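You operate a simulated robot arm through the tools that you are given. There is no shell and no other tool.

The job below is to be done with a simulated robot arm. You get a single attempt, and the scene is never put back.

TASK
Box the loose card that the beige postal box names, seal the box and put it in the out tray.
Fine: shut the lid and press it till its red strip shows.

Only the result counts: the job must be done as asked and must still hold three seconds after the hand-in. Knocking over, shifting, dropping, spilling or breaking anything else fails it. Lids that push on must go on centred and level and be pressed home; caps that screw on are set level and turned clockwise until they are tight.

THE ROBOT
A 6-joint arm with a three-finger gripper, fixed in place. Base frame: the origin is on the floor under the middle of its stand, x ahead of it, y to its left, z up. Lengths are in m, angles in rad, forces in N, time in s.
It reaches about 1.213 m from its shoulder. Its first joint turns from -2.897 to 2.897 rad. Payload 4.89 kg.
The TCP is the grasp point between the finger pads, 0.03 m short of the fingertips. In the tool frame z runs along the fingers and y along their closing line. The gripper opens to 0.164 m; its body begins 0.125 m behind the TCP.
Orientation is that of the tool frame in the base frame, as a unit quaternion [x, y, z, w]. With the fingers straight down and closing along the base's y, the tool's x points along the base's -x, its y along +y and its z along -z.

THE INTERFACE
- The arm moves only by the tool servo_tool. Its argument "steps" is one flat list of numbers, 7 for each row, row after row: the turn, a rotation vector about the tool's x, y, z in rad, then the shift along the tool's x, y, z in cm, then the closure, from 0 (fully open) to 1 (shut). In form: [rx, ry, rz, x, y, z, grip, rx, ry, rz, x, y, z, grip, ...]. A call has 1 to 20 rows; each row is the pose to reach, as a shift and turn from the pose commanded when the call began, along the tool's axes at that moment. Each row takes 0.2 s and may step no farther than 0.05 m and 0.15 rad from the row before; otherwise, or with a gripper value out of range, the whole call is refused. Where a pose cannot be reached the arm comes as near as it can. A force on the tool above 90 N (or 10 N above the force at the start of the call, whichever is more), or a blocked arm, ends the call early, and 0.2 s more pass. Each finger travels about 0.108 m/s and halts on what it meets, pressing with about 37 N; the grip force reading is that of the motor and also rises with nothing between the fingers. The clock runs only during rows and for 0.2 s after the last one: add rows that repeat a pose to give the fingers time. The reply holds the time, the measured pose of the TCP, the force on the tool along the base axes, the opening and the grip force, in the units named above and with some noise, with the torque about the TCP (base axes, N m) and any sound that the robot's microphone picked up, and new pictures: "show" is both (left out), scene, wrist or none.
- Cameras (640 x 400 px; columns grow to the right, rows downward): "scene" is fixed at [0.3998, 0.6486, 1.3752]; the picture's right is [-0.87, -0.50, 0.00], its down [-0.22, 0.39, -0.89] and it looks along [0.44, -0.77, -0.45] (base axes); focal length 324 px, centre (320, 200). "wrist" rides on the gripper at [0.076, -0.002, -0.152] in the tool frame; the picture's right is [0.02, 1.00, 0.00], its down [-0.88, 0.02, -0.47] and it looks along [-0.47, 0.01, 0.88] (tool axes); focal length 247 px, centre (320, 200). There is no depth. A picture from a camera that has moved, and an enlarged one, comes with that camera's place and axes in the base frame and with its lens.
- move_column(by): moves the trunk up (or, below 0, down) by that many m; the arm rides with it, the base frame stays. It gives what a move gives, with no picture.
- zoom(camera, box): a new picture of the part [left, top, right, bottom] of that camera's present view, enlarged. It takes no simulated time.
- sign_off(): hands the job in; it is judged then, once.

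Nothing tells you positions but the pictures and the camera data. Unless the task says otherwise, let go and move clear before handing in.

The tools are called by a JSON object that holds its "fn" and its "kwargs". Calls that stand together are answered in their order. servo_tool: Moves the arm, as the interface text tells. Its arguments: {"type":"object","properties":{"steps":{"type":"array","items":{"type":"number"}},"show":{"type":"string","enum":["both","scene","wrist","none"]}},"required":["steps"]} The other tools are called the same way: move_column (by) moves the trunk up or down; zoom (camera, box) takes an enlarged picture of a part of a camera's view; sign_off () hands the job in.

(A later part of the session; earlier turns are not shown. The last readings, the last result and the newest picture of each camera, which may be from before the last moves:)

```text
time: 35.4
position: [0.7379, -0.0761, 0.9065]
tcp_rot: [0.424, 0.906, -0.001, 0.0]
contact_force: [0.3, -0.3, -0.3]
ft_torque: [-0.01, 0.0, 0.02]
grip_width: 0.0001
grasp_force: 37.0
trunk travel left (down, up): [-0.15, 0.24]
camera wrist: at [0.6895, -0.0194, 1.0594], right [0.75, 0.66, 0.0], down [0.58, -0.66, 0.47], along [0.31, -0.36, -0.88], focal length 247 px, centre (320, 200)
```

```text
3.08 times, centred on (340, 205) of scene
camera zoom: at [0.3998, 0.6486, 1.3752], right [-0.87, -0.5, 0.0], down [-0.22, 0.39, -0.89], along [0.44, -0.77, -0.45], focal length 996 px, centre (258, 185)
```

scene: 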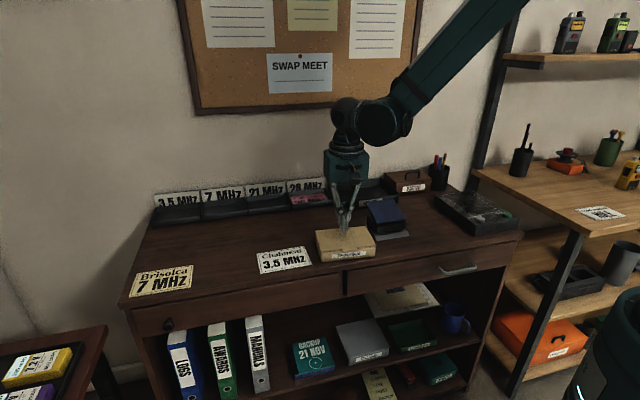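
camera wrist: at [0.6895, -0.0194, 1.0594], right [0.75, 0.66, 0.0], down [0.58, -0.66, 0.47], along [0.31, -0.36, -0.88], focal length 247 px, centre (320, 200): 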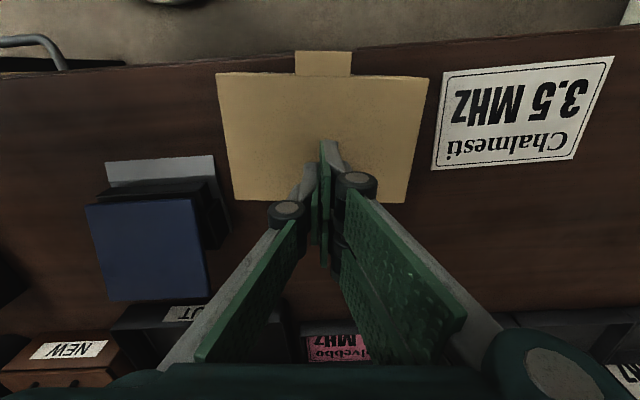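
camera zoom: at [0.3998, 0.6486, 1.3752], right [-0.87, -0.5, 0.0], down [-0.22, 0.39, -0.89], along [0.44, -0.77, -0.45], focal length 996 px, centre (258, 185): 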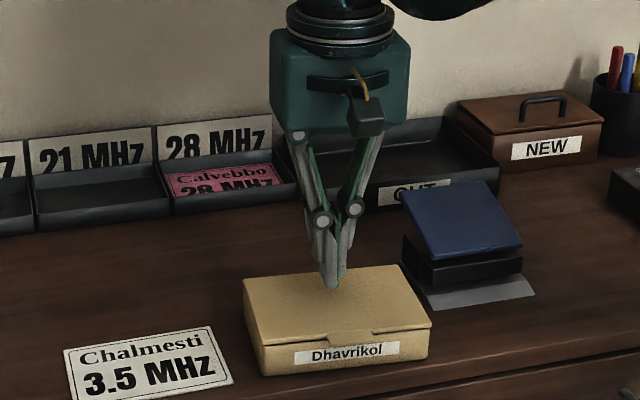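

The lid has fallen shut. I'll shift the closed fingertips over the front-centre of the lid and press down gradually, watching for the red strip.

{"fn": "servo_tool", "kwargs": {"steps": [0, 0, 0, 0, 0, -0.8, 1, 0, 0, 0, 2.0, 0, -0.8, 1, 0, 0, 0, 4.0, 0, -0.8, 1, 0, 0, 0, 4.0, 0, 0.5, 1, 0, 0, 0, 4.0, 0, 1.0, 1], "show": "both"}}

{"fn": "zoom", "kwargs": {"camera": "scene", "box": [300, 210, 390, 275]}}

{"fn": "zoom", "kwargs": {"camera": "wrist", "box": [200, 60, 440, 230]}}

```text
time: 36.6
position: [0.7125, -0.0453, 0.8981]
tcp_rot: [0.424, 0.906, 0.001, 0.0]
contact_force: [0.0, 0.9, -0.6]
ft_torque: [-0.03, -0.08, 0.02]
grip_width: 0.0
grasp_force: 37.0
trunk travel left (down, up): [-0.15, 0.24]
camera wrist: at [0.6637, 0.0113, 1.0497], right [0.75, 0.66, 0.0], down [0.58, -0.66, 0.47], along [0.31, -0.36, -0.88], focal length 247 px, centre (320, 200)
```

scene: 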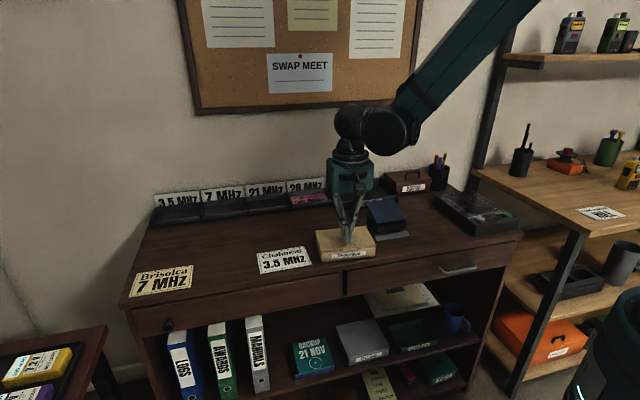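
wrist: 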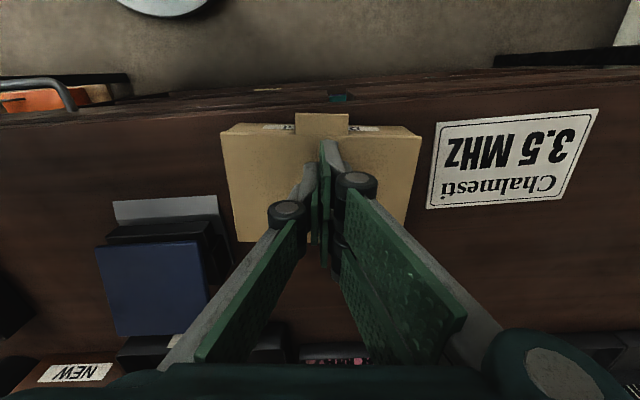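

```text
6.15 times, centred on (345, 242) of scene
camera zoom: at [0.3998, 0.6486, 1.3752], right [-0.87, -0.5, 0.0], down [-0.22, 0.39, -0.89], along [0.44, -0.77, -0.45], focal length 1993 px, centre (166, -62)
```

zoom: 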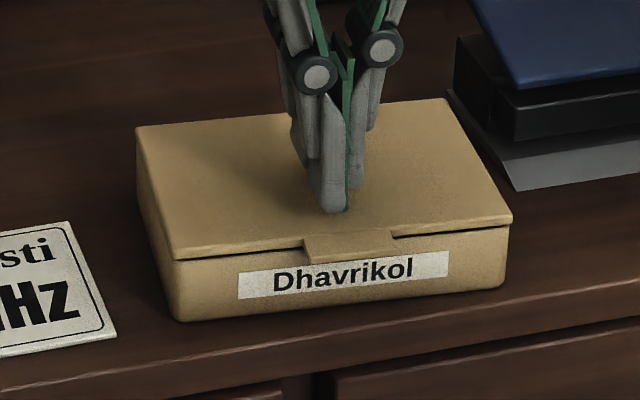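

```text
2.35 times, centred on (320, 145) of wrist
camera zoom: at [0.6637, 0.0113, 1.0497], right [0.75, 0.66, 0.0], down [0.58, -0.66, 0.47], along [0.31, -0.36, -0.88], focal length 581 px, centre (320, 329)
```

zoom: 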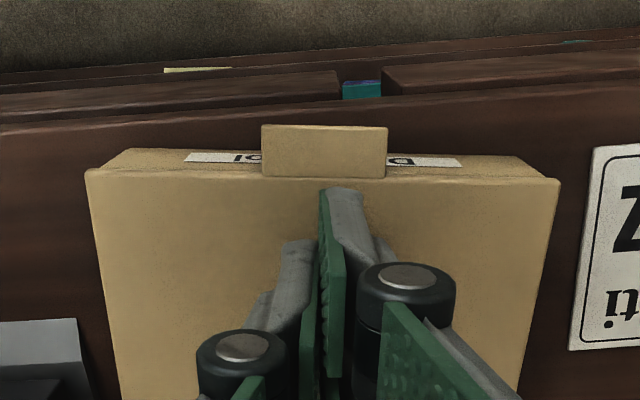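

{"fn": "servo_tool", "kwargs": {"steps": [0, 0, 0, 0, 0, 0.5, 1, 0, 0, 0, 0, 0, 0.9, 1, 0, 0, 0, 0, 0, 1.1, 1, 0, 0, 0, 0, 0, 1.2, 1], "show": "none"}}

```text
time: 37.6
position: [0.7121, -0.0463, 0.8877]
tcp_rot: [0.424, 0.906, 0.001, 0.0]
contact_force: [3.0, 0.8, 20.4]
ft_torque: [-0.25, -0.33, 0.03]
grip_width: 0.0064
grasp_force: 36.9
trunk travel left (down, up): [-0.15, 0.24]
```

{"fn": "servo_tool", "kwargs": {"steps": [0, 0, 0, 0, 0, 0.1, 1, 0, 0, 0, 0, 0, 0.2, 1, 0, 0, 0, 0, 0, 0.2, 1], "show": "scene"}}

{"fn": "zoom", "kwargs": {"camera": "scene", "box": [300, 210, 390, 275]}}

```text
time: 38.4
position: [0.7134, -0.0457, 0.8843]
tcp_rot: [0.423, 0.906, 0.0, 0.001]
contact_force: [17.4, -0.6, 58.6]
ft_torque: [-1.12, -1.49, 0.28]
grip_width: 0.0059
grasp_force: 36.0
trunk travel left (down, up): [-0.15, 0.24]
```

scene: 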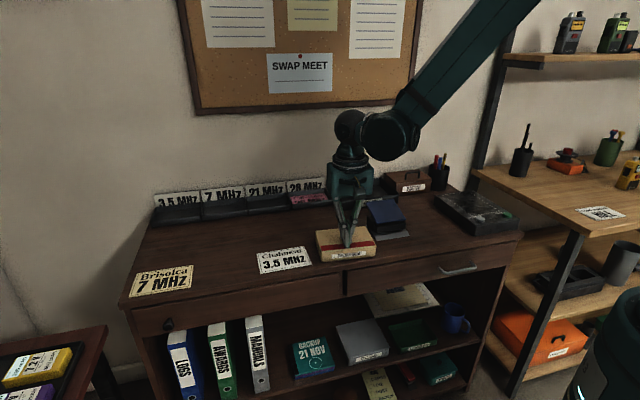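

```text
6.15 times, centred on (345, 242) of scene
camera zoom: at [0.3998, 0.6486, 1.3752], right [-0.87, -0.5, 0.0], down [-0.22, 0.39, -0.89], along [0.44, -0.77, -0.45], focal length 1993 px, centre (166, -62)
```

zoom: 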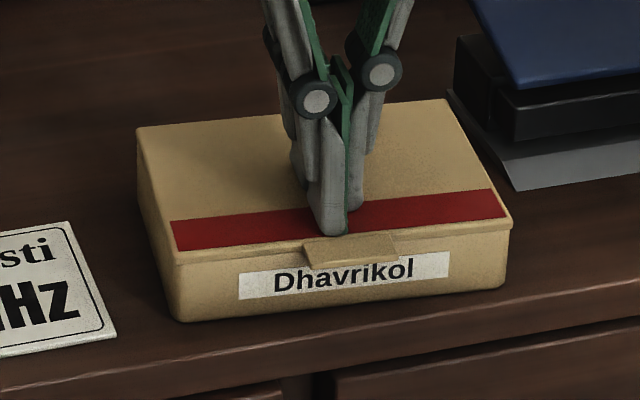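

The red strip is showing, so the box is sealed. I'll lift off, then look down at the OUT tray to measure it and the space around it.

{"fn": "servo_tool", "kwargs": {"steps": [0, 0, 0, 0, 0, -2, 1, 0, 0, 0, 0, 0, -6, 1, 0, 0, 0, 0, 0, -10.5, 1, 0, 0, 0, 0, 0, -15, 0.8, 0, 0, 0, 0, 0, -19, 0.4, 0, 0, 0, -4.5, 0, -19, 0, 0, 0, 0, -9, -1, -19, 0, 0, 0, 0, -13, -4, -19, 0, 0, 0, 0, -17, -7, -19, 0, 0, 0, 0, -20, -10, -19, 0, 0, 0, 0, -20, -10, -19, 0], "show": "both"}}

{"fn": "zoom", "kwargs": {"camera": "scene", "box": [290, 170, 450, 275]}}

{"fn": "zoom", "kwargs": {"camera": "wrist", "box": [160, 60, 480, 260]}}

```text
time: 40.8
position: [0.7641, -0.2631, 1.0722]
tcp_rot: [0.423, 0.906, 0.0, 0.001]
contact_force: [-0.5, 0.6, 0.3]
ft_torque: [0.04, 0.02, 0.01]
grip_width: 0.1642
grasp_force: 0.1
trunk travel left (down, up): [-0.15, 0.24]
camera wrist: at [0.7147, -0.2059, 1.2242], right [0.75, 0.66, 0.0], down [0.58, -0.66, 0.47], along [0.31, -0.36, -0.88], focal length 247 px, centre (320, 200)
```

scene: 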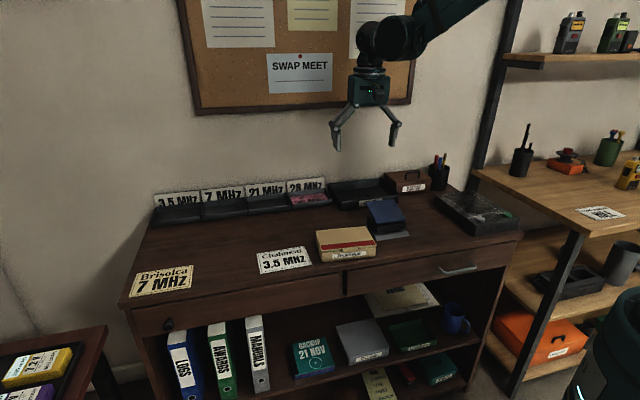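
wrist: 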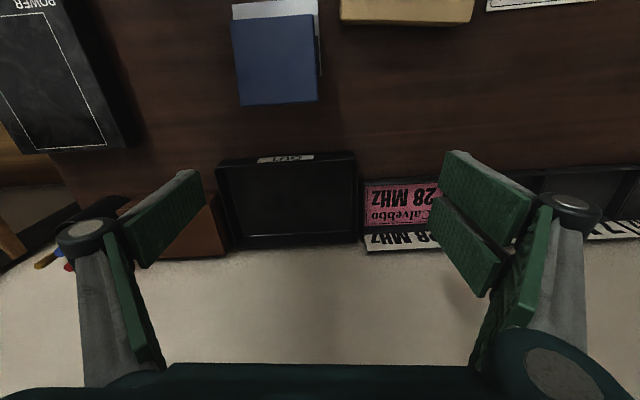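

```text
3.81 times, centred on (370, 222) of scene
camera zoom: at [0.3998, 0.6486, 1.3752], right [-0.87, -0.5, 0.0], down [-0.22, 0.39, -0.89], along [0.44, -0.77, -0.45], focal length 1234 px, centre (130, 114)
```

zoom: 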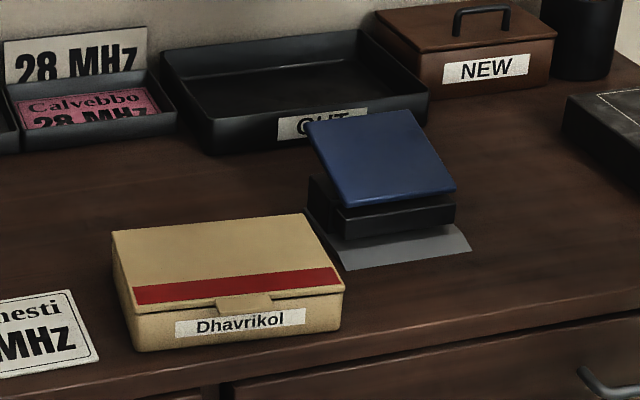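

```text
2.00 times, centred on (320, 160) of wrist
camera zoom: at [0.7147, -0.2059, 1.2242], right [0.75, 0.66, 0.0], down [0.58, -0.66, 0.47], along [0.31, -0.36, -0.88], focal length 494 px, centre (320, 280)
```

zoom: 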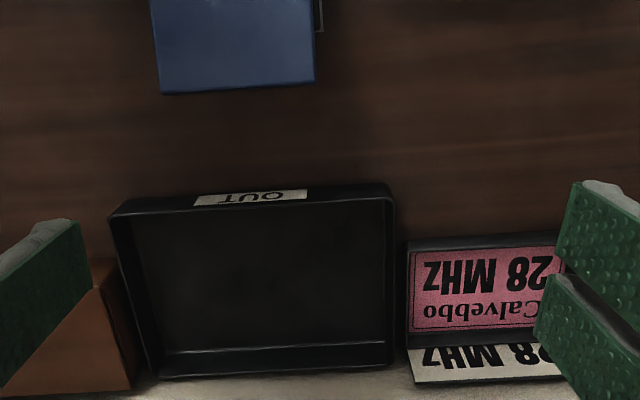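

The red strip is showing and the OUT tray is empty. It measures about 0.227 × 0.166 m, is centred near (0.816, -0.400), and is turned about 4.5° from the box. The lid tab sticks out at the front, so I'll grip the box by its two ends (about 0.154 m). First I'll hover over it to align.

{"fn": "servo_tool", "kwargs": {"steps": [0, 0, 0, 3.64, 2, 0, 0, 0, 0, 0, 7.28, 4, 0, 0, 0, 0, 0, 10.9, 6, 0, 0, 0, 0, 0, 14.5, 8, 0, 0, 0, 0, 0, 18.19, 10, 0, 0, 0, 0, 0, 18.19, 10, 4, 0, 0, 0, 0, 18.19, 10, 8, 0, 0, 0, 0, 18.19, 10, 11, 0, 0, 0, 0, 18.19, 10, 11, 0], "show": "both"}}

{"fn": "zoom", "kwargs": {"camera": "wrist", "box": [160, 60, 480, 260]}}

{"fn": "zoom", "kwargs": {"camera": "scene", "box": [290, 170, 450, 275]}}

```text
time: 42.8
position: [0.7244, -0.0594, 0.9634]
tcp_rot: [0.424, 0.906, 0.0, 0.0]
contact_force: [0.3, -0.7, -0.8]
ft_torque: [-0.02, 0.07, 0.04]
grip_width: 0.1638
grasp_force: 0.0
trunk travel left (down, up): [-0.15, 0.24]
camera wrist: at [0.6749, -0.0028, 1.1164], right [0.75, 0.66, 0.0], down [0.58, -0.66, 0.47], along [0.31, -0.36, -0.88], focal length 247 px, centre (320, 200)
```

scene: 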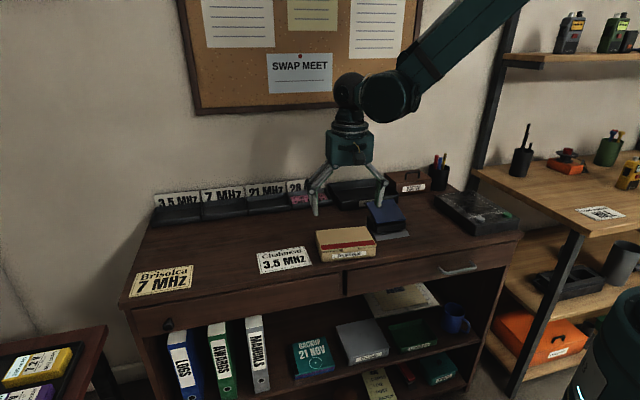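
wrist: 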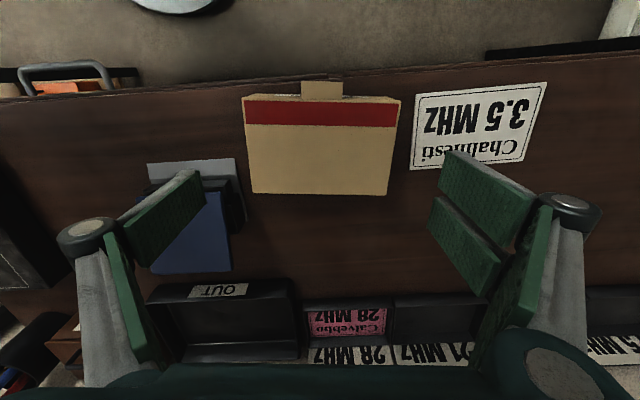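

```text
2.00 times, centred on (320, 160) of wrist
camera zoom: at [0.6749, -0.0028, 1.1164], right [0.75, 0.66, 0.0], down [0.58, -0.66, 0.47], along [0.31, -0.36, -0.88], focal length 494 px, centre (320, 280)
```

zoom: 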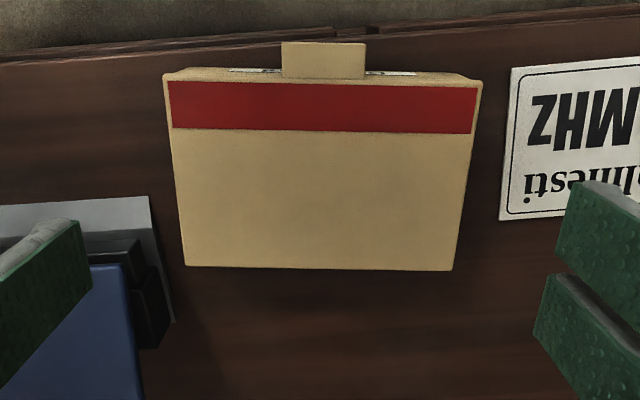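

```text
3.81 times, centred on (370, 222) of scene
camera zoom: at [0.3998, 0.6486, 1.3752], right [-0.87, -0.5, 0.0], down [-0.22, 0.39, -0.89], along [0.44, -0.77, -0.45], focal length 1234 px, centre (130, 114)
```

zoom: 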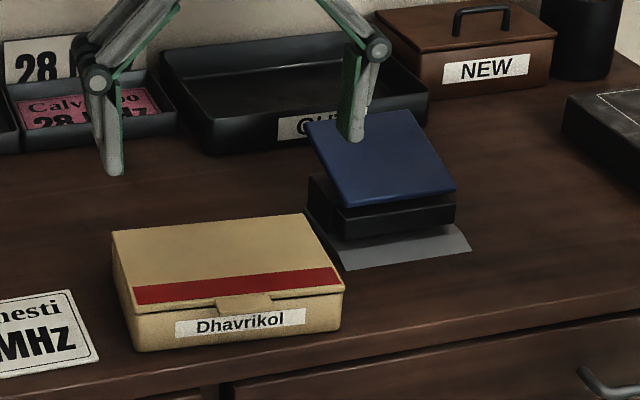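

{"fn": "servo_tool", "kwargs": {"steps": [0, 0, 0, -0.2, -0.05, 4, 0, 0, 0, 0, -0.2, -0.05, 7.5, 0, 0, 0, 0, -0.2, -0.05, 8.7, 0, 0, 0, 0, -0.2, -0.05, 8.7, 0], "show": "both"}}

{"fn": "zoom", "kwargs": {"camera": "wrist", "box": [160, 60, 480, 260]}}

{"fn": "zoom", "kwargs": {"camera": "scene", "box": [295, 190, 405, 275]}}

```text
time: 43.8
position: [0.7258, -0.0614, 0.8769]
tcp_rot: [0.423, 0.906, 0.0, 0.001]
contact_force: [1.1, 0.6, -0.2]
ft_torque: [-0.01, 0.02, 0.01]
grip_width: 0.1639
grasp_force: 0.1
trunk travel left (down, up): [-0.15, 0.24]
camera wrist: at [0.6769, -0.0045, 1.0286], right [0.75, 0.66, 0.0], down [0.58, -0.66, 0.47], along [0.31, -0.36, -0.88], focal length 247 px, centre (320, 200)
```

scene: 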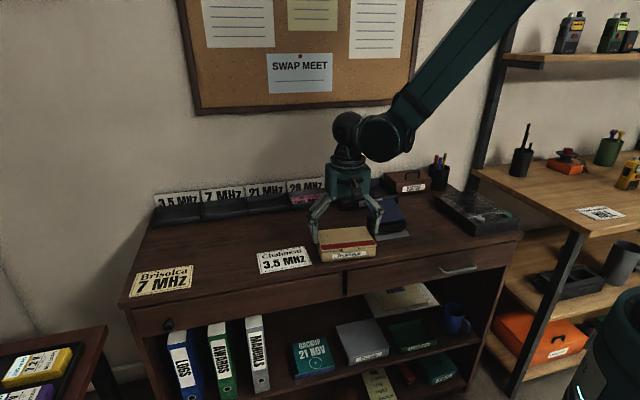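
wrist: 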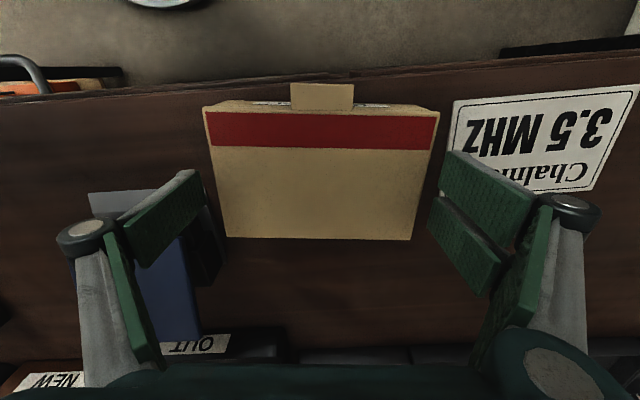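

```text
2.00 times, centred on (320, 160) of wrist
camera zoom: at [0.6769, -0.0045, 1.0286], right [0.75, 0.66, 0.0], down [0.58, -0.66, 0.47], along [0.31, -0.36, -0.88], focal length 494 px, centre (320, 280)
```

zoom: 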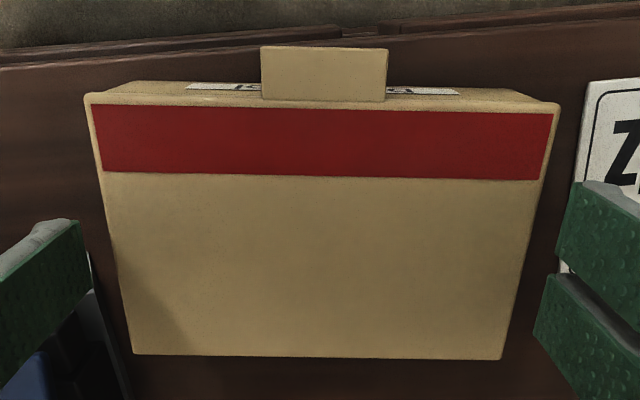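

```text
4.71 times, centred on (350, 232) of scene
camera zoom: at [0.3998, 0.6486, 1.3752], right [-0.87, -0.5, 0.0], down [-0.22, 0.39, -0.89], along [0.44, -0.77, -0.45], focal length 1524 px, centre (179, 47)
```

zoom: 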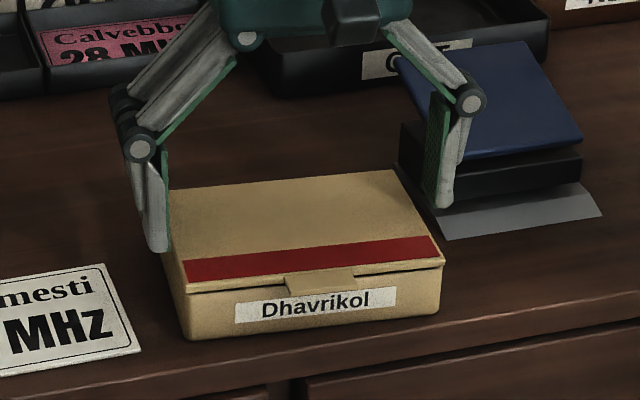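

There is about 3–4 mm of clearance on each end. I'll nudge slightly and descend slowly along the box's ends.

{"fn": "servo_tool", "kwargs": {"steps": [0, 0, 0, 0, -0.05, 0.8, 0, 0, 0, 0, 0, -0.05, 1.4, 0, 0, 0, 0, 0, -0.05, 2.0, 0, 0, 0, 0, 0, -0.05, 2.5, 0, 0, 0, 0, 0, -0.05, 2.5, 0], "show": "both"}}

{"fn": "zoom", "kwargs": {"camera": "wrist", "box": [160, 60, 480, 260]}}

{"fn": "zoom", "kwargs": {"camera": "scene", "box": [295, 190, 405, 275]}}

```text
time: 45.0
position: [0.7259, -0.0622, 0.8515]
tcp_rot: [0.424, 0.906, -0.001, 0.001]
contact_force: [-0.6, -1.1, 0.0]
ft_torque: [0.0, -0.01, 0.02]
grip_width: 0.164
grasp_force: 0.0
trunk travel left (down, up): [-0.15, 0.24]
camera wrist: at [0.6758, -0.0048, 1.004], right [0.75, 0.66, 0.0], down [0.58, -0.66, 0.47], along [0.31, -0.36, -0.88], focal length 247 px, centre (320, 200)
```

scene: 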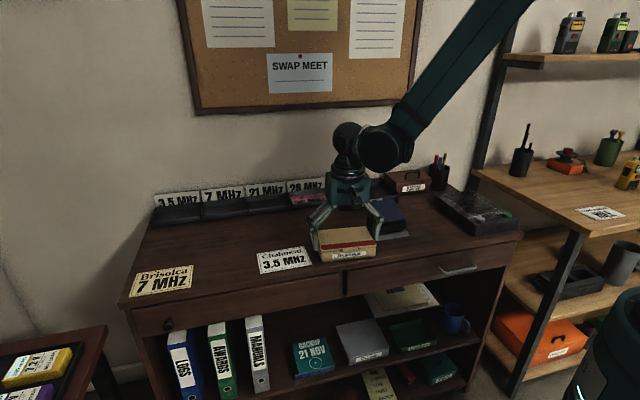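
wrist: 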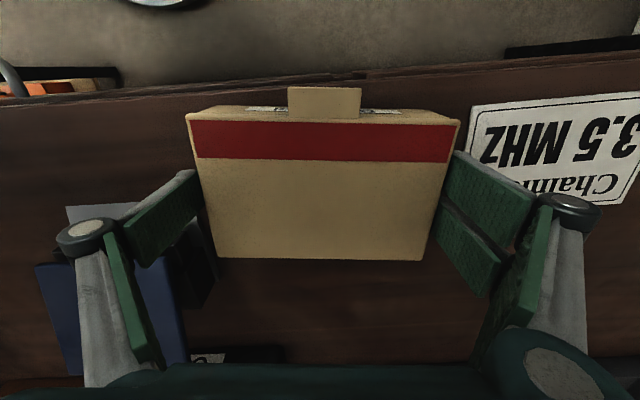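

```text
2.00 times, centred on (320, 160) of wrist
camera zoom: at [0.6758, -0.0048, 1.004], right [0.75, 0.66, 0.0], down [0.58, -0.66, 0.47], along [0.31, -0.36, -0.88], focal length 494 px, centre (320, 280)
```

zoom: 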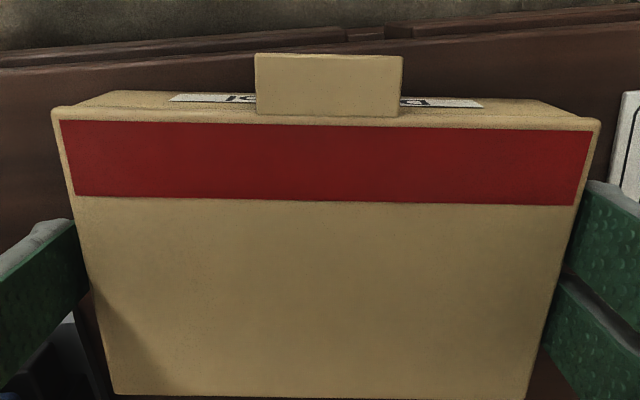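

```text
4.71 times, centred on (350, 232) of scene
camera zoom: at [0.3998, 0.6486, 1.3752], right [-0.87, -0.5, 0.0], down [-0.22, 0.39, -0.89], along [0.44, -0.77, -0.45], focal length 1524 px, centre (179, 47)
```

zoom: 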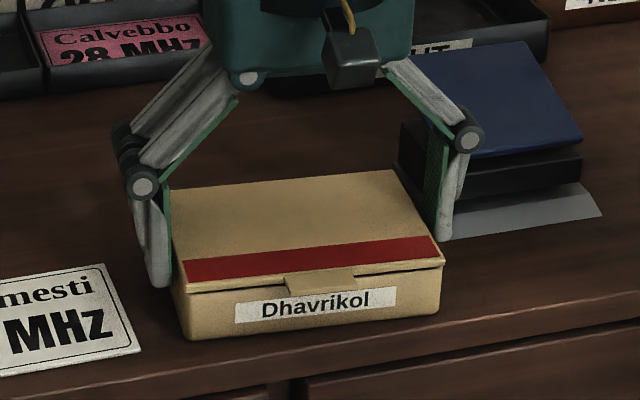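

{"fn": "servo_tool", "kwargs": {"steps": [0, 0, 0, 0, 0, 0.4, 0, 0, 0, 0, 0, 0, 0.8, 0, 0, 0, 0, 0, 0, 0.8, 0.03, 0, 0, 0, 0, 0, 0.8, 0.08, 0, 0, 0, 0, 0, 0.8, 0.15, 0, 0, 0, 0, 0, 0.8, 0.2, 0, 0, 0, 0, 0, 0.8, 0.2], "show": "both"}}

{"fn": "zoom", "kwargs": {"camera": "scene", "box": [295, 190, 405, 275]}}

```text
time: 46.6
position: [0.7242, -0.0611, 0.8436]
tcp_rot: [0.423, 0.906, 0.0, 0.001]
contact_force: [1.4, 1.5, 7.7]
ft_torque: [-0.03, 0.2, -0.02]
grip_width: 0.1552
grasp_force: 36.9
trunk travel left (down, up): [-0.15, 0.24]
camera wrist: at [0.6754, -0.0044, 0.9961], right [0.75, 0.66, 0.0], down [0.58, -0.66, 0.47], along [0.31, -0.36, -0.88], focal length 247 px, centre (320, 200)
```

scene: 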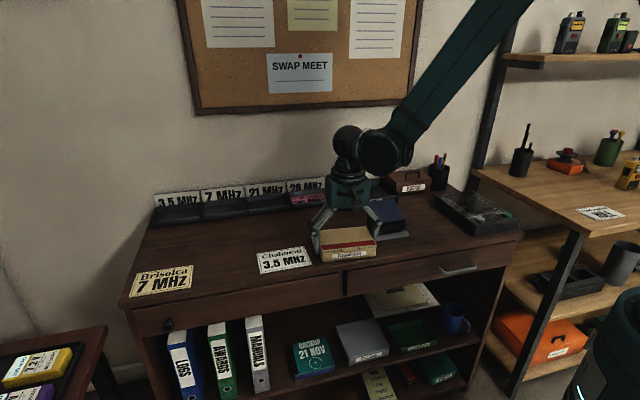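
wrist: 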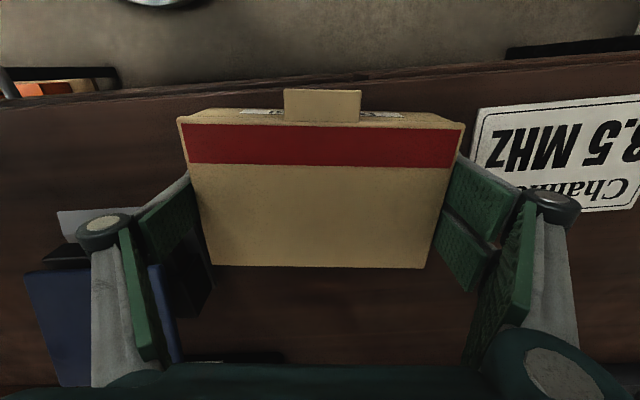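

```text
4.71 times, centred on (350, 232) of scene
camera zoom: at [0.3998, 0.6486, 1.3752], right [-0.87, -0.5, 0.0], down [-0.22, 0.39, -0.89], along [0.44, -0.77, -0.45], focal length 1524 px, centre (179, 47)
```

zoom: 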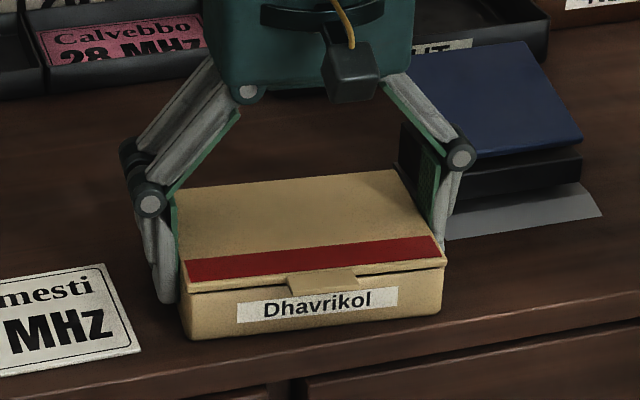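

The box is gripped by its ends at 0.155 m. I'll lift it slowly and check it stays level.

{"fn": "servo_tool", "kwargs": {"steps": [0, 0, 0, 0, 0, -0.4, 0.25, 0, 0, 0, 0, 0, -1.2, 0.25, 0, 0, 0, 0, 0, -2.5, 0.25, 0, 0, 0, 0, 0, -2.5, 0.25], "show": "both"}}

{"fn": "zoom", "kwargs": {"camera": "scene", "box": [295, 190, 405, 275]}}

```text
time: 47.6
position: [0.7257, -0.0605, 0.8685]
tcp_rot: [0.424, 0.906, 0.0, 0.0]
contact_force: [-0.1, -0.1, -1.4]
ft_torque: [-0.01, 0.0, -0.01]
grip_width: 0.1552
grasp_force: 37.0
trunk travel left (down, up): [-0.15, 0.24]
camera wrist: at [0.6762, -0.0043, 1.0214], right [0.75, 0.66, 0.0], down [0.58, -0.66, 0.47], along [0.31, -0.36, -0.88], focal length 247 px, centre (320, 200)
```

scene: 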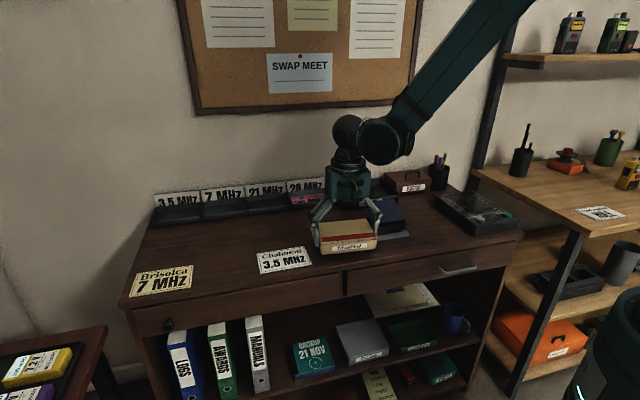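
wrist: 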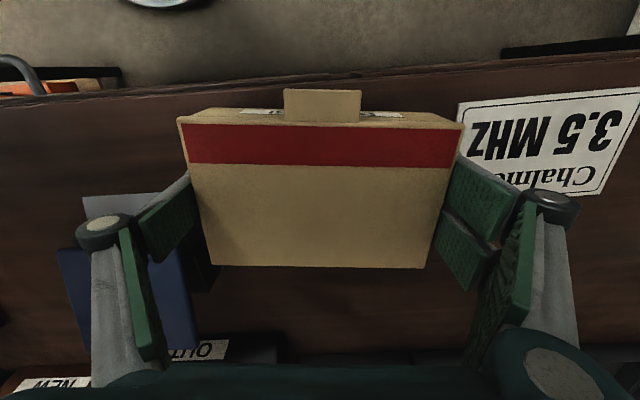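

```text
4.71 times, centred on (350, 232) of scene
camera zoom: at [0.3998, 0.6486, 1.3752], right [-0.87, -0.5, 0.0], down [-0.22, 0.39, -0.89], along [0.44, -0.77, -0.45], focal length 1524 px, centre (179, 47)
```

zoom: 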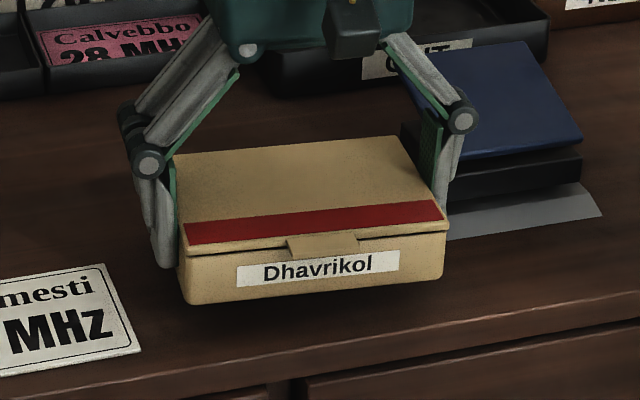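

The box is lifted and level. I'll raise it clear and carry it over the OUT tray, turning slightly to match the tray.

{"fn": "servo_tool", "kwargs": {"steps": [0, 0, 0, 0, 0, -4, 0.25, 0, 0, 0, 0, 0, -8, 0.25, 0, 0, 0, 0, 0, -12, 0.25, 0, 0, -0.01, -3.8, -1.8, -12, 0.25, 0, 0, -0.02, -7.6, -3.6, -12, 0.25, 0, 0, -0.03, -11.4, -5.4, -12, 0.25, 0, 0, -0.04, -15.2, -7.2, -12, 0.25, 0, 0, -0.05, -19.1, -9, -12, 0.25, 0, 0, -0.06, -22.9, -10.8, -12, 0.25, 0, 0, -0.07, -26.8, -12.6, -12, 0.25, 0, 0, -0.08, -30.6, -14.4, -12, 0.25, 0, 0, -0.08, -30.6, -14.4, -12, 0.25], "show": "both"}}

{"fn": "zoom", "kwargs": {"camera": "scene", "box": [300, 60, 460, 230]}}

{"fn": "zoom", "kwargs": {"camera": "wrist", "box": [120, 60, 520, 310]}}

```text
time: 50.2
position: [0.8098, -0.3901, 0.9869]
tcp_rot: [0.386, 0.922, 0.001, 0.0]
contact_force: [-0.7, 0.5, -1.0]
ft_torque: [0.01, 0.04, 0.0]
grip_width: 0.1552
grasp_force: 37.3
trunk travel left (down, up): [-0.15, 0.24]
camera wrist: at [0.7554, -0.3373, 1.1388], right [0.7, 0.72, 0.0], down [0.63, -0.61, 0.47], along [0.34, -0.33, -0.88], focal length 247 px, centre (320, 200)
```

scene: 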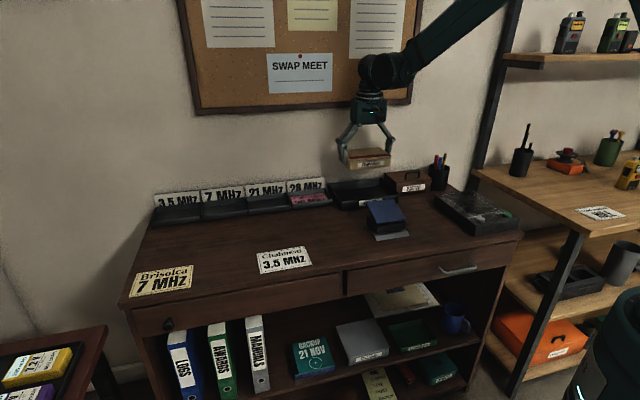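
wrist: 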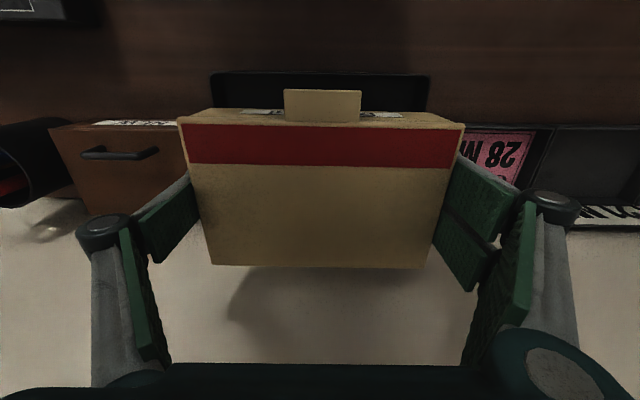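

```text
2.35 times, centred on (380, 145) of scene
camera zoom: at [0.3998, 0.6486, 1.3752], right [-0.87, -0.5, 0.0], down [-0.22, 0.39, -0.89], along [0.44, -0.77, -0.45], focal length 762 px, centre (179, 329)
```

zoom: 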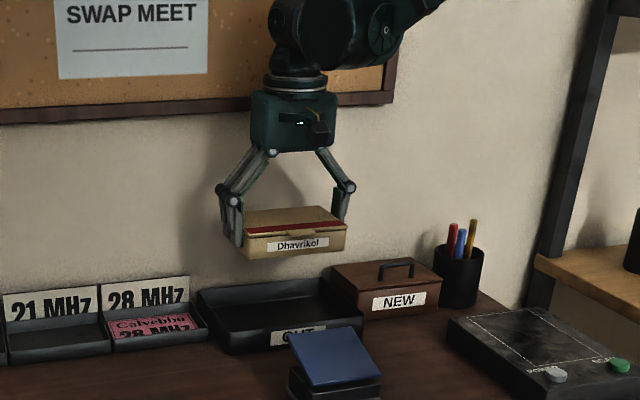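

```text
1.60 times, centred on (320, 185) of wrist
camera zoom: at [0.7554, -0.3373, 1.1388], right [0.7, 0.72, 0.0], down [0.63, -0.61, 0.47], along [0.34, -0.33, -0.88], focal length 395 px, centre (320, 224)
```

zoom: 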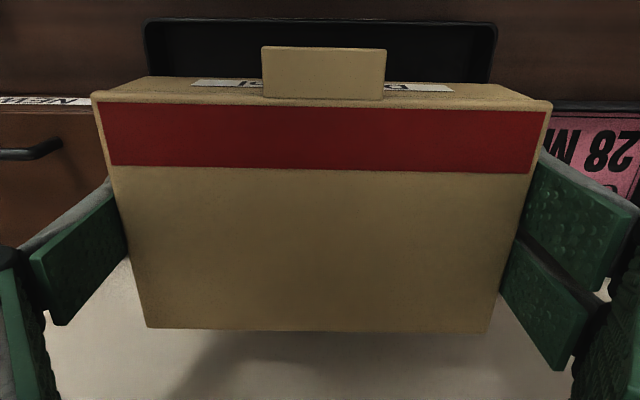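

The tray's front rim lines up with the box: the tray centre is about 1 mm off sideways, and the box sits about 11 mm forward of centre. I'll move back 4 mm to leave room for the tab, then start lowering.

{"fn": "servo_tool", "kwargs": {"steps": [0, 0, 0, -0.4, 0, 2, 0.25, 0, 0, 0, -0.4, 0, 5, 0.25, 0, 0, 0, -0.4, 0, 8, 0.25, 0, 0, 0, -0.4, 0, 10.5, 0.25, 0, 0, 0, -0.4, 0, 10.5, 0.25], "show": "both"}}

{"fn": "zoom", "kwargs": {"camera": "scene", "box": [320, 120, 440, 220]}}

{"fn": "zoom", "kwargs": {"camera": "wrist", "box": [120, 60, 520, 310]}}

```text
time: 51.4
position: [0.8134, -0.3917, 0.8826]
tcp_rot: [0.387, 0.922, 0.0, 0.0]
contact_force: [0.6, 0.8, -1.6]
ft_torque: [0.01, 0.05, -0.01]
grip_width: 0.1549
grasp_force: 36.6
trunk travel left (down, up): [-0.15, 0.24]
camera wrist: at [0.7595, -0.3389, 1.0353], right [0.7, 0.72, 0.0], down [0.63, -0.61, 0.47], along [0.34, -0.33, -0.88], focal length 247 px, centre (320, 200)
```

scene: 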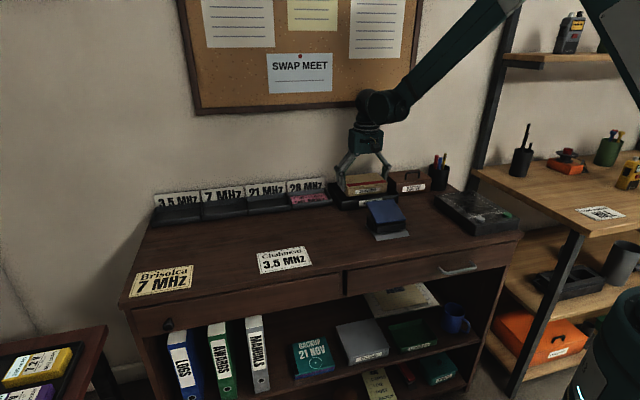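
wrist: 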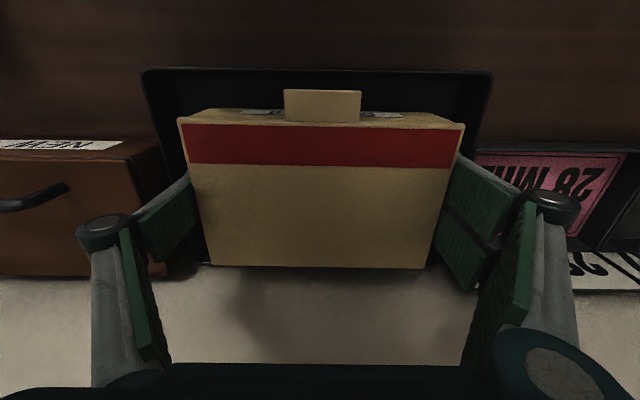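

```text
4.00 times, centred on (380, 170) of scene
camera zoom: at [0.3998, 0.6486, 1.3752], right [-0.87, -0.5, 0.0], down [-0.22, 0.39, -0.89], along [0.44, -0.77, -0.45], focal length 1295 px, centre (80, 320)
```

zoom: 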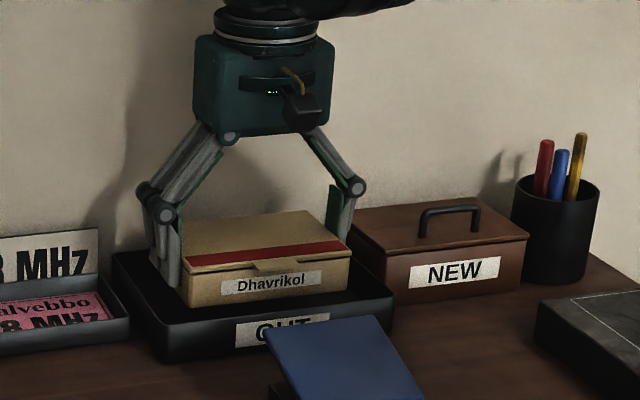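

```text
1.60 times, centred on (320, 185) of wrist
camera zoom: at [0.7595, -0.3389, 1.0353], right [0.7, 0.72, 0.0], down [0.63, -0.61, 0.47], along [0.34, -0.33, -0.88], focal length 395 px, centre (320, 224)
```

zoom: 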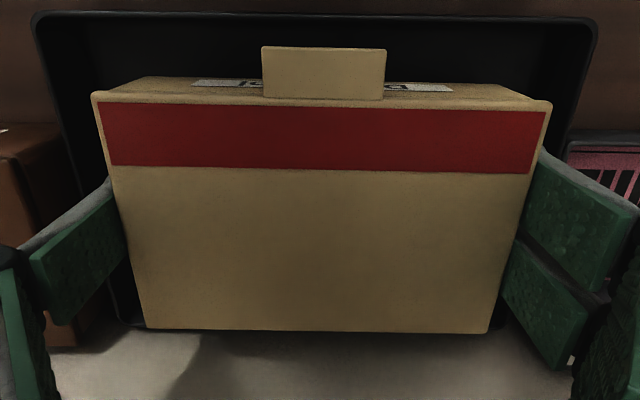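

The box is centred inside the tray outline with clearance on every side, including from the NEW box and the wall. I'll lower gently until it touches the tray floor.

{"fn": "servo_tool", "kwargs": {"steps": [0, 0, 0, 0, 0, 1.2, 0.25, 0, 0, 0, 0, 0, 2.2, 0.25, 0, 0, 0, 0, 0, 2.9, 0.25, 0, 0, 0, 0, 0, 3.1, 0.25, 0, 0, 0, 0, 0, 3.1, 0.25], "show": "scene"}}

{"fn": "zoom", "kwargs": {"camera": "scene", "box": [320, 120, 440, 220]}}

```text
time: 52.6
position: [0.814, -0.3914, 0.8513]
tcp_rot: [0.386, 0.922, 0.001, -0.001]
contact_force: [-0.9, -0.4, -1.2]
ft_torque: [0.06, 0.02, 0.03]
grip_width: 0.1553
grasp_force: 37.1
trunk travel left (down, up): [-0.15, 0.24]
```

scene: 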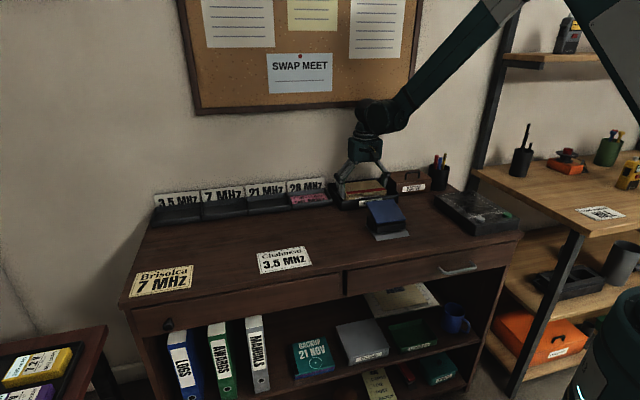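

```text
4.00 times, centred on (380, 170) of scene
camera zoom: at [0.3998, 0.6486, 1.3752], right [-0.87, -0.5, 0.0], down [-0.22, 0.39, -0.89], along [0.44, -0.77, -0.45], focal length 1295 px, centre (80, 320)
```

zoom: 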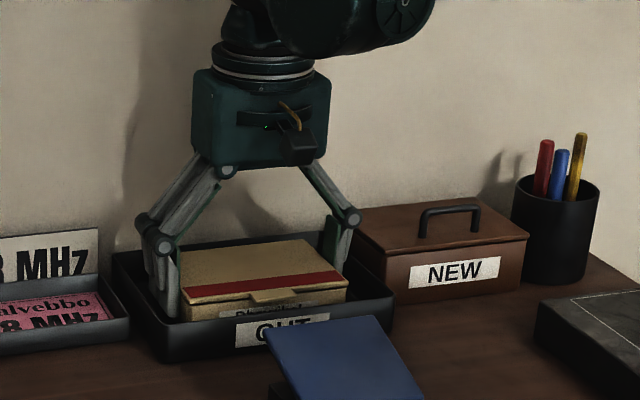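

{"fn": "servo_tool", "kwargs": {"steps": [0, 0, 0, 0, 0, 0.1, 0.25, 0, 0, 0, 0, 0, 0.2, 0.25, 0, 0, 0, 0, 0, 0.2, 0.25], "show": "none"}}

{"fn": "servo_tool", "kwargs": {"steps": [0, 0, 0, 0, 0, 0.1, 0.25, 0, 0, 0, 0, 0, 0.15, 0.25, 0, 0, 0, 0, 0, 0.15, 0.25], "show": "none"}}

```text
time: 53.4
position: [0.8137, -0.3919, 0.8497]
tcp_rot: [0.386, 0.923, 0.0, 0.0]
contact_force: [0.2, 0.1, -0.7]
ft_torque: [0.01, 0.01, -0.02]
grip_width: 0.155
grasp_force: 37.2
trunk travel left (down, up): [-0.15, 0.24]
```

```text
time: 54.2
position: [0.8135, -0.3917, 0.8498]
tcp_rot: [0.387, 0.922, 0.0, 0.0]
contact_force: [-0.3, -0.1, -0.9]
ft_torque: [-0.01, -0.03, 0.01]
grip_width: 0.1552
grasp_force: 36.9
trunk travel left (down, up): [-0.15, 0.24]
```

{"fn": "servo_tool", "kwargs": {"steps": [0, 0, 0, 0, 0, 0.1, 0.25, 0, 0, 0, 0, 0, 0.2, 0.25, 0, 0, 0, 0, 0, 0.2, 0.25], "show": "none"}}

```text
time: 55.0
position: [0.8147, -0.3921, 0.8482]
tcp_rot: [0.387, 0.922, -0.001, 0.001]
contact_force: [8.5, -1.5, 20.5]
ft_torque: [-0.02, 0.11, 0.02]
grip_width: 0.1551
grasp_force: 36.7
trunk travel left (down, up): [-0.15, 0.24]
```

Contact is about 20 N. I'll check that it is the floor of the tray and that nothing is caught on a wall.

{"fn": "servo_tool", "kwargs": {"steps": [0, 0, 0, 0, 0, -0.05, 0.25], "show": "both"}}

{"fn": "zoom", "kwargs": {"camera": "scene", "box": [325, 165, 415, 225]}}

{"fn": "zoom", "kwargs": {"camera": "wrist", "box": [120, 60, 520, 310]}}

```text
time: 55.4
position: [0.8136, -0.3918, 0.8486]
tcp_rot: [0.387, 0.922, -0.001, 0.0]
contact_force: [3.9, -1.5, 11.4]
ft_torque: [0.1, -0.37, -0.04]
grip_width: 0.1554
grasp_force: 36.8
trunk travel left (down, up): [-0.15, 0.24]
camera wrist: at [0.76, -0.3391, 1.0004], right [0.7, 0.72, 0.0], down [0.63, -0.61, 0.47], along [0.34, -0.33, -0.88], focal length 247 px, centre (320, 200)
```

scene: 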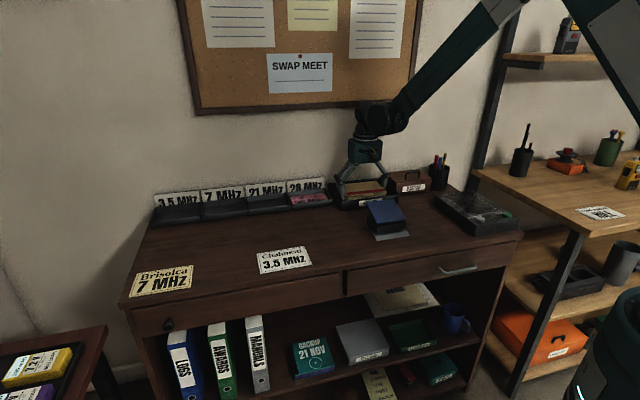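
wrist: 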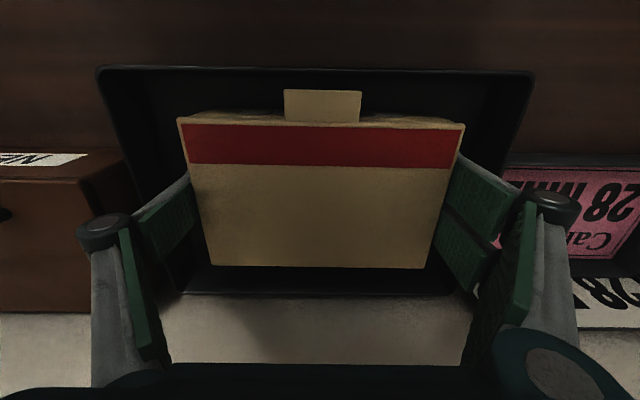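

```text
6.67 times, centred on (370, 195) of scene
camera zoom: at [0.3998, 0.6486, 1.3752], right [-0.87, -0.5, 0.0], down [-0.22, 0.39, -0.89], along [0.44, -0.77, -0.45], focal length 2159 px, centre (-13, 233)
```

zoom: 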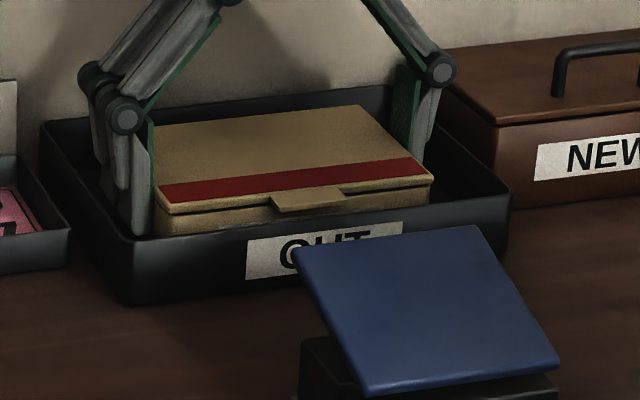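

```text
1.60 times, centred on (320, 185) of wrist
camera zoom: at [0.76, -0.3391, 1.0004], right [0.7, 0.72, 0.0], down [0.63, -0.61, 0.47], along [0.34, -0.33, -0.88], focal length 395 px, centre (320, 224)
```

zoom: 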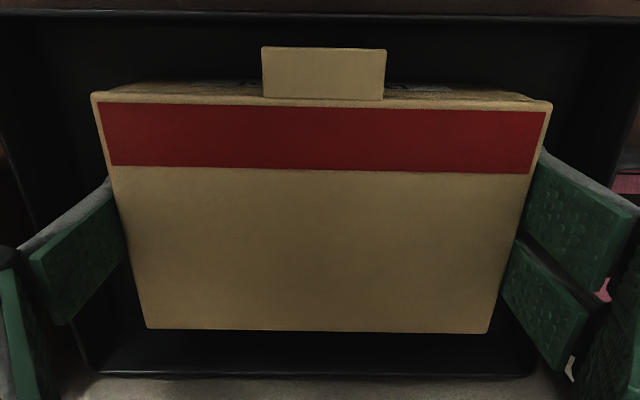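

The box is resting on the tray floor, well inside the walls. I'll open the fingers and rise straight up.

{"fn": "servo_tool", "kwargs": {"steps": [0, 0, 0, 0, 0, 0, 0.1, 0, 0, 0, 0, 0, 0, 0.0, 0, 0, 0, 0, 0, 0, 0.0, 0, 0, 0, 0, 0, 0, 0.0], "show": "wrist"}}

{"fn": "zoom", "kwargs": {"camera": "wrist", "box": [120, 60, 520, 310]}}

{"fn": "zoom", "kwargs": {"camera": "scene", "box": [325, 165, 415, 225]}}

```text
time: 56.4
position: [0.813, -0.3908, 0.8475]
tcp_rot: [0.386, 0.922, 0.0, 0.0]
contact_force: [-0.3, 0.5, 0.3]
ft_torque: [-0.03, 0.06, -0.01]
grip_width: 0.1638
grasp_force: 0.2
trunk travel left (down, up): [-0.15, 0.24]
camera wrist: at [0.7603, -0.3392, 1.0002], right [0.7, 0.72, 0.0], down [0.63, -0.61, 0.47], along [0.34, -0.33, -0.88], focal length 247 px, centre (320, 200)
```

wrist: 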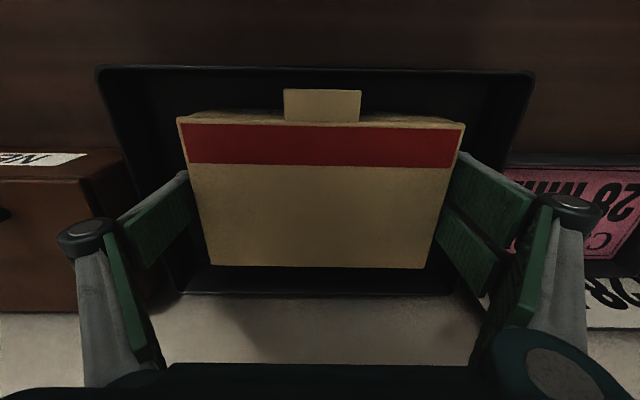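

```text
1.60 times, centred on (320, 185) of wrist
camera zoom: at [0.7603, -0.3392, 1.0002], right [0.7, 0.72, 0.0], down [0.63, -0.61, 0.47], along [0.34, -0.33, -0.88], focal length 395 px, centre (320, 224)
```

zoom: 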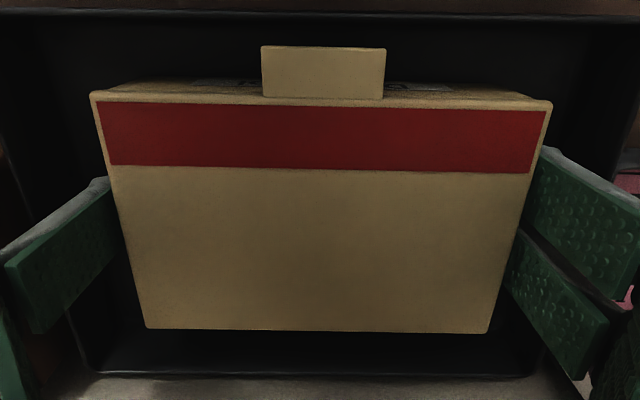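

```text
6.67 times, centred on (370, 195) of scene
camera zoom: at [0.3998, 0.6486, 1.3752], right [-0.87, -0.5, 0.0], down [-0.22, 0.39, -0.89], along [0.44, -0.77, -0.45], focal length 2159 px, centre (-13, 233)
```

zoom: 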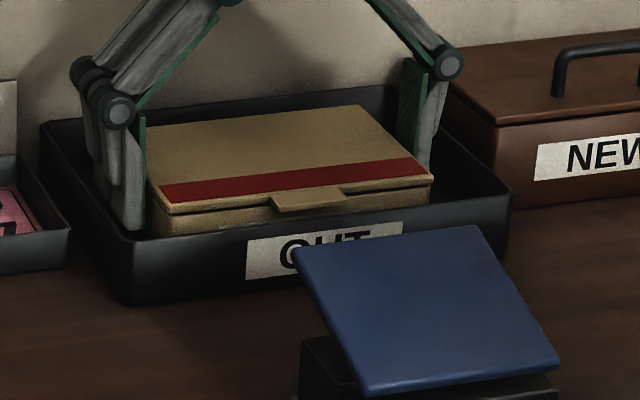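

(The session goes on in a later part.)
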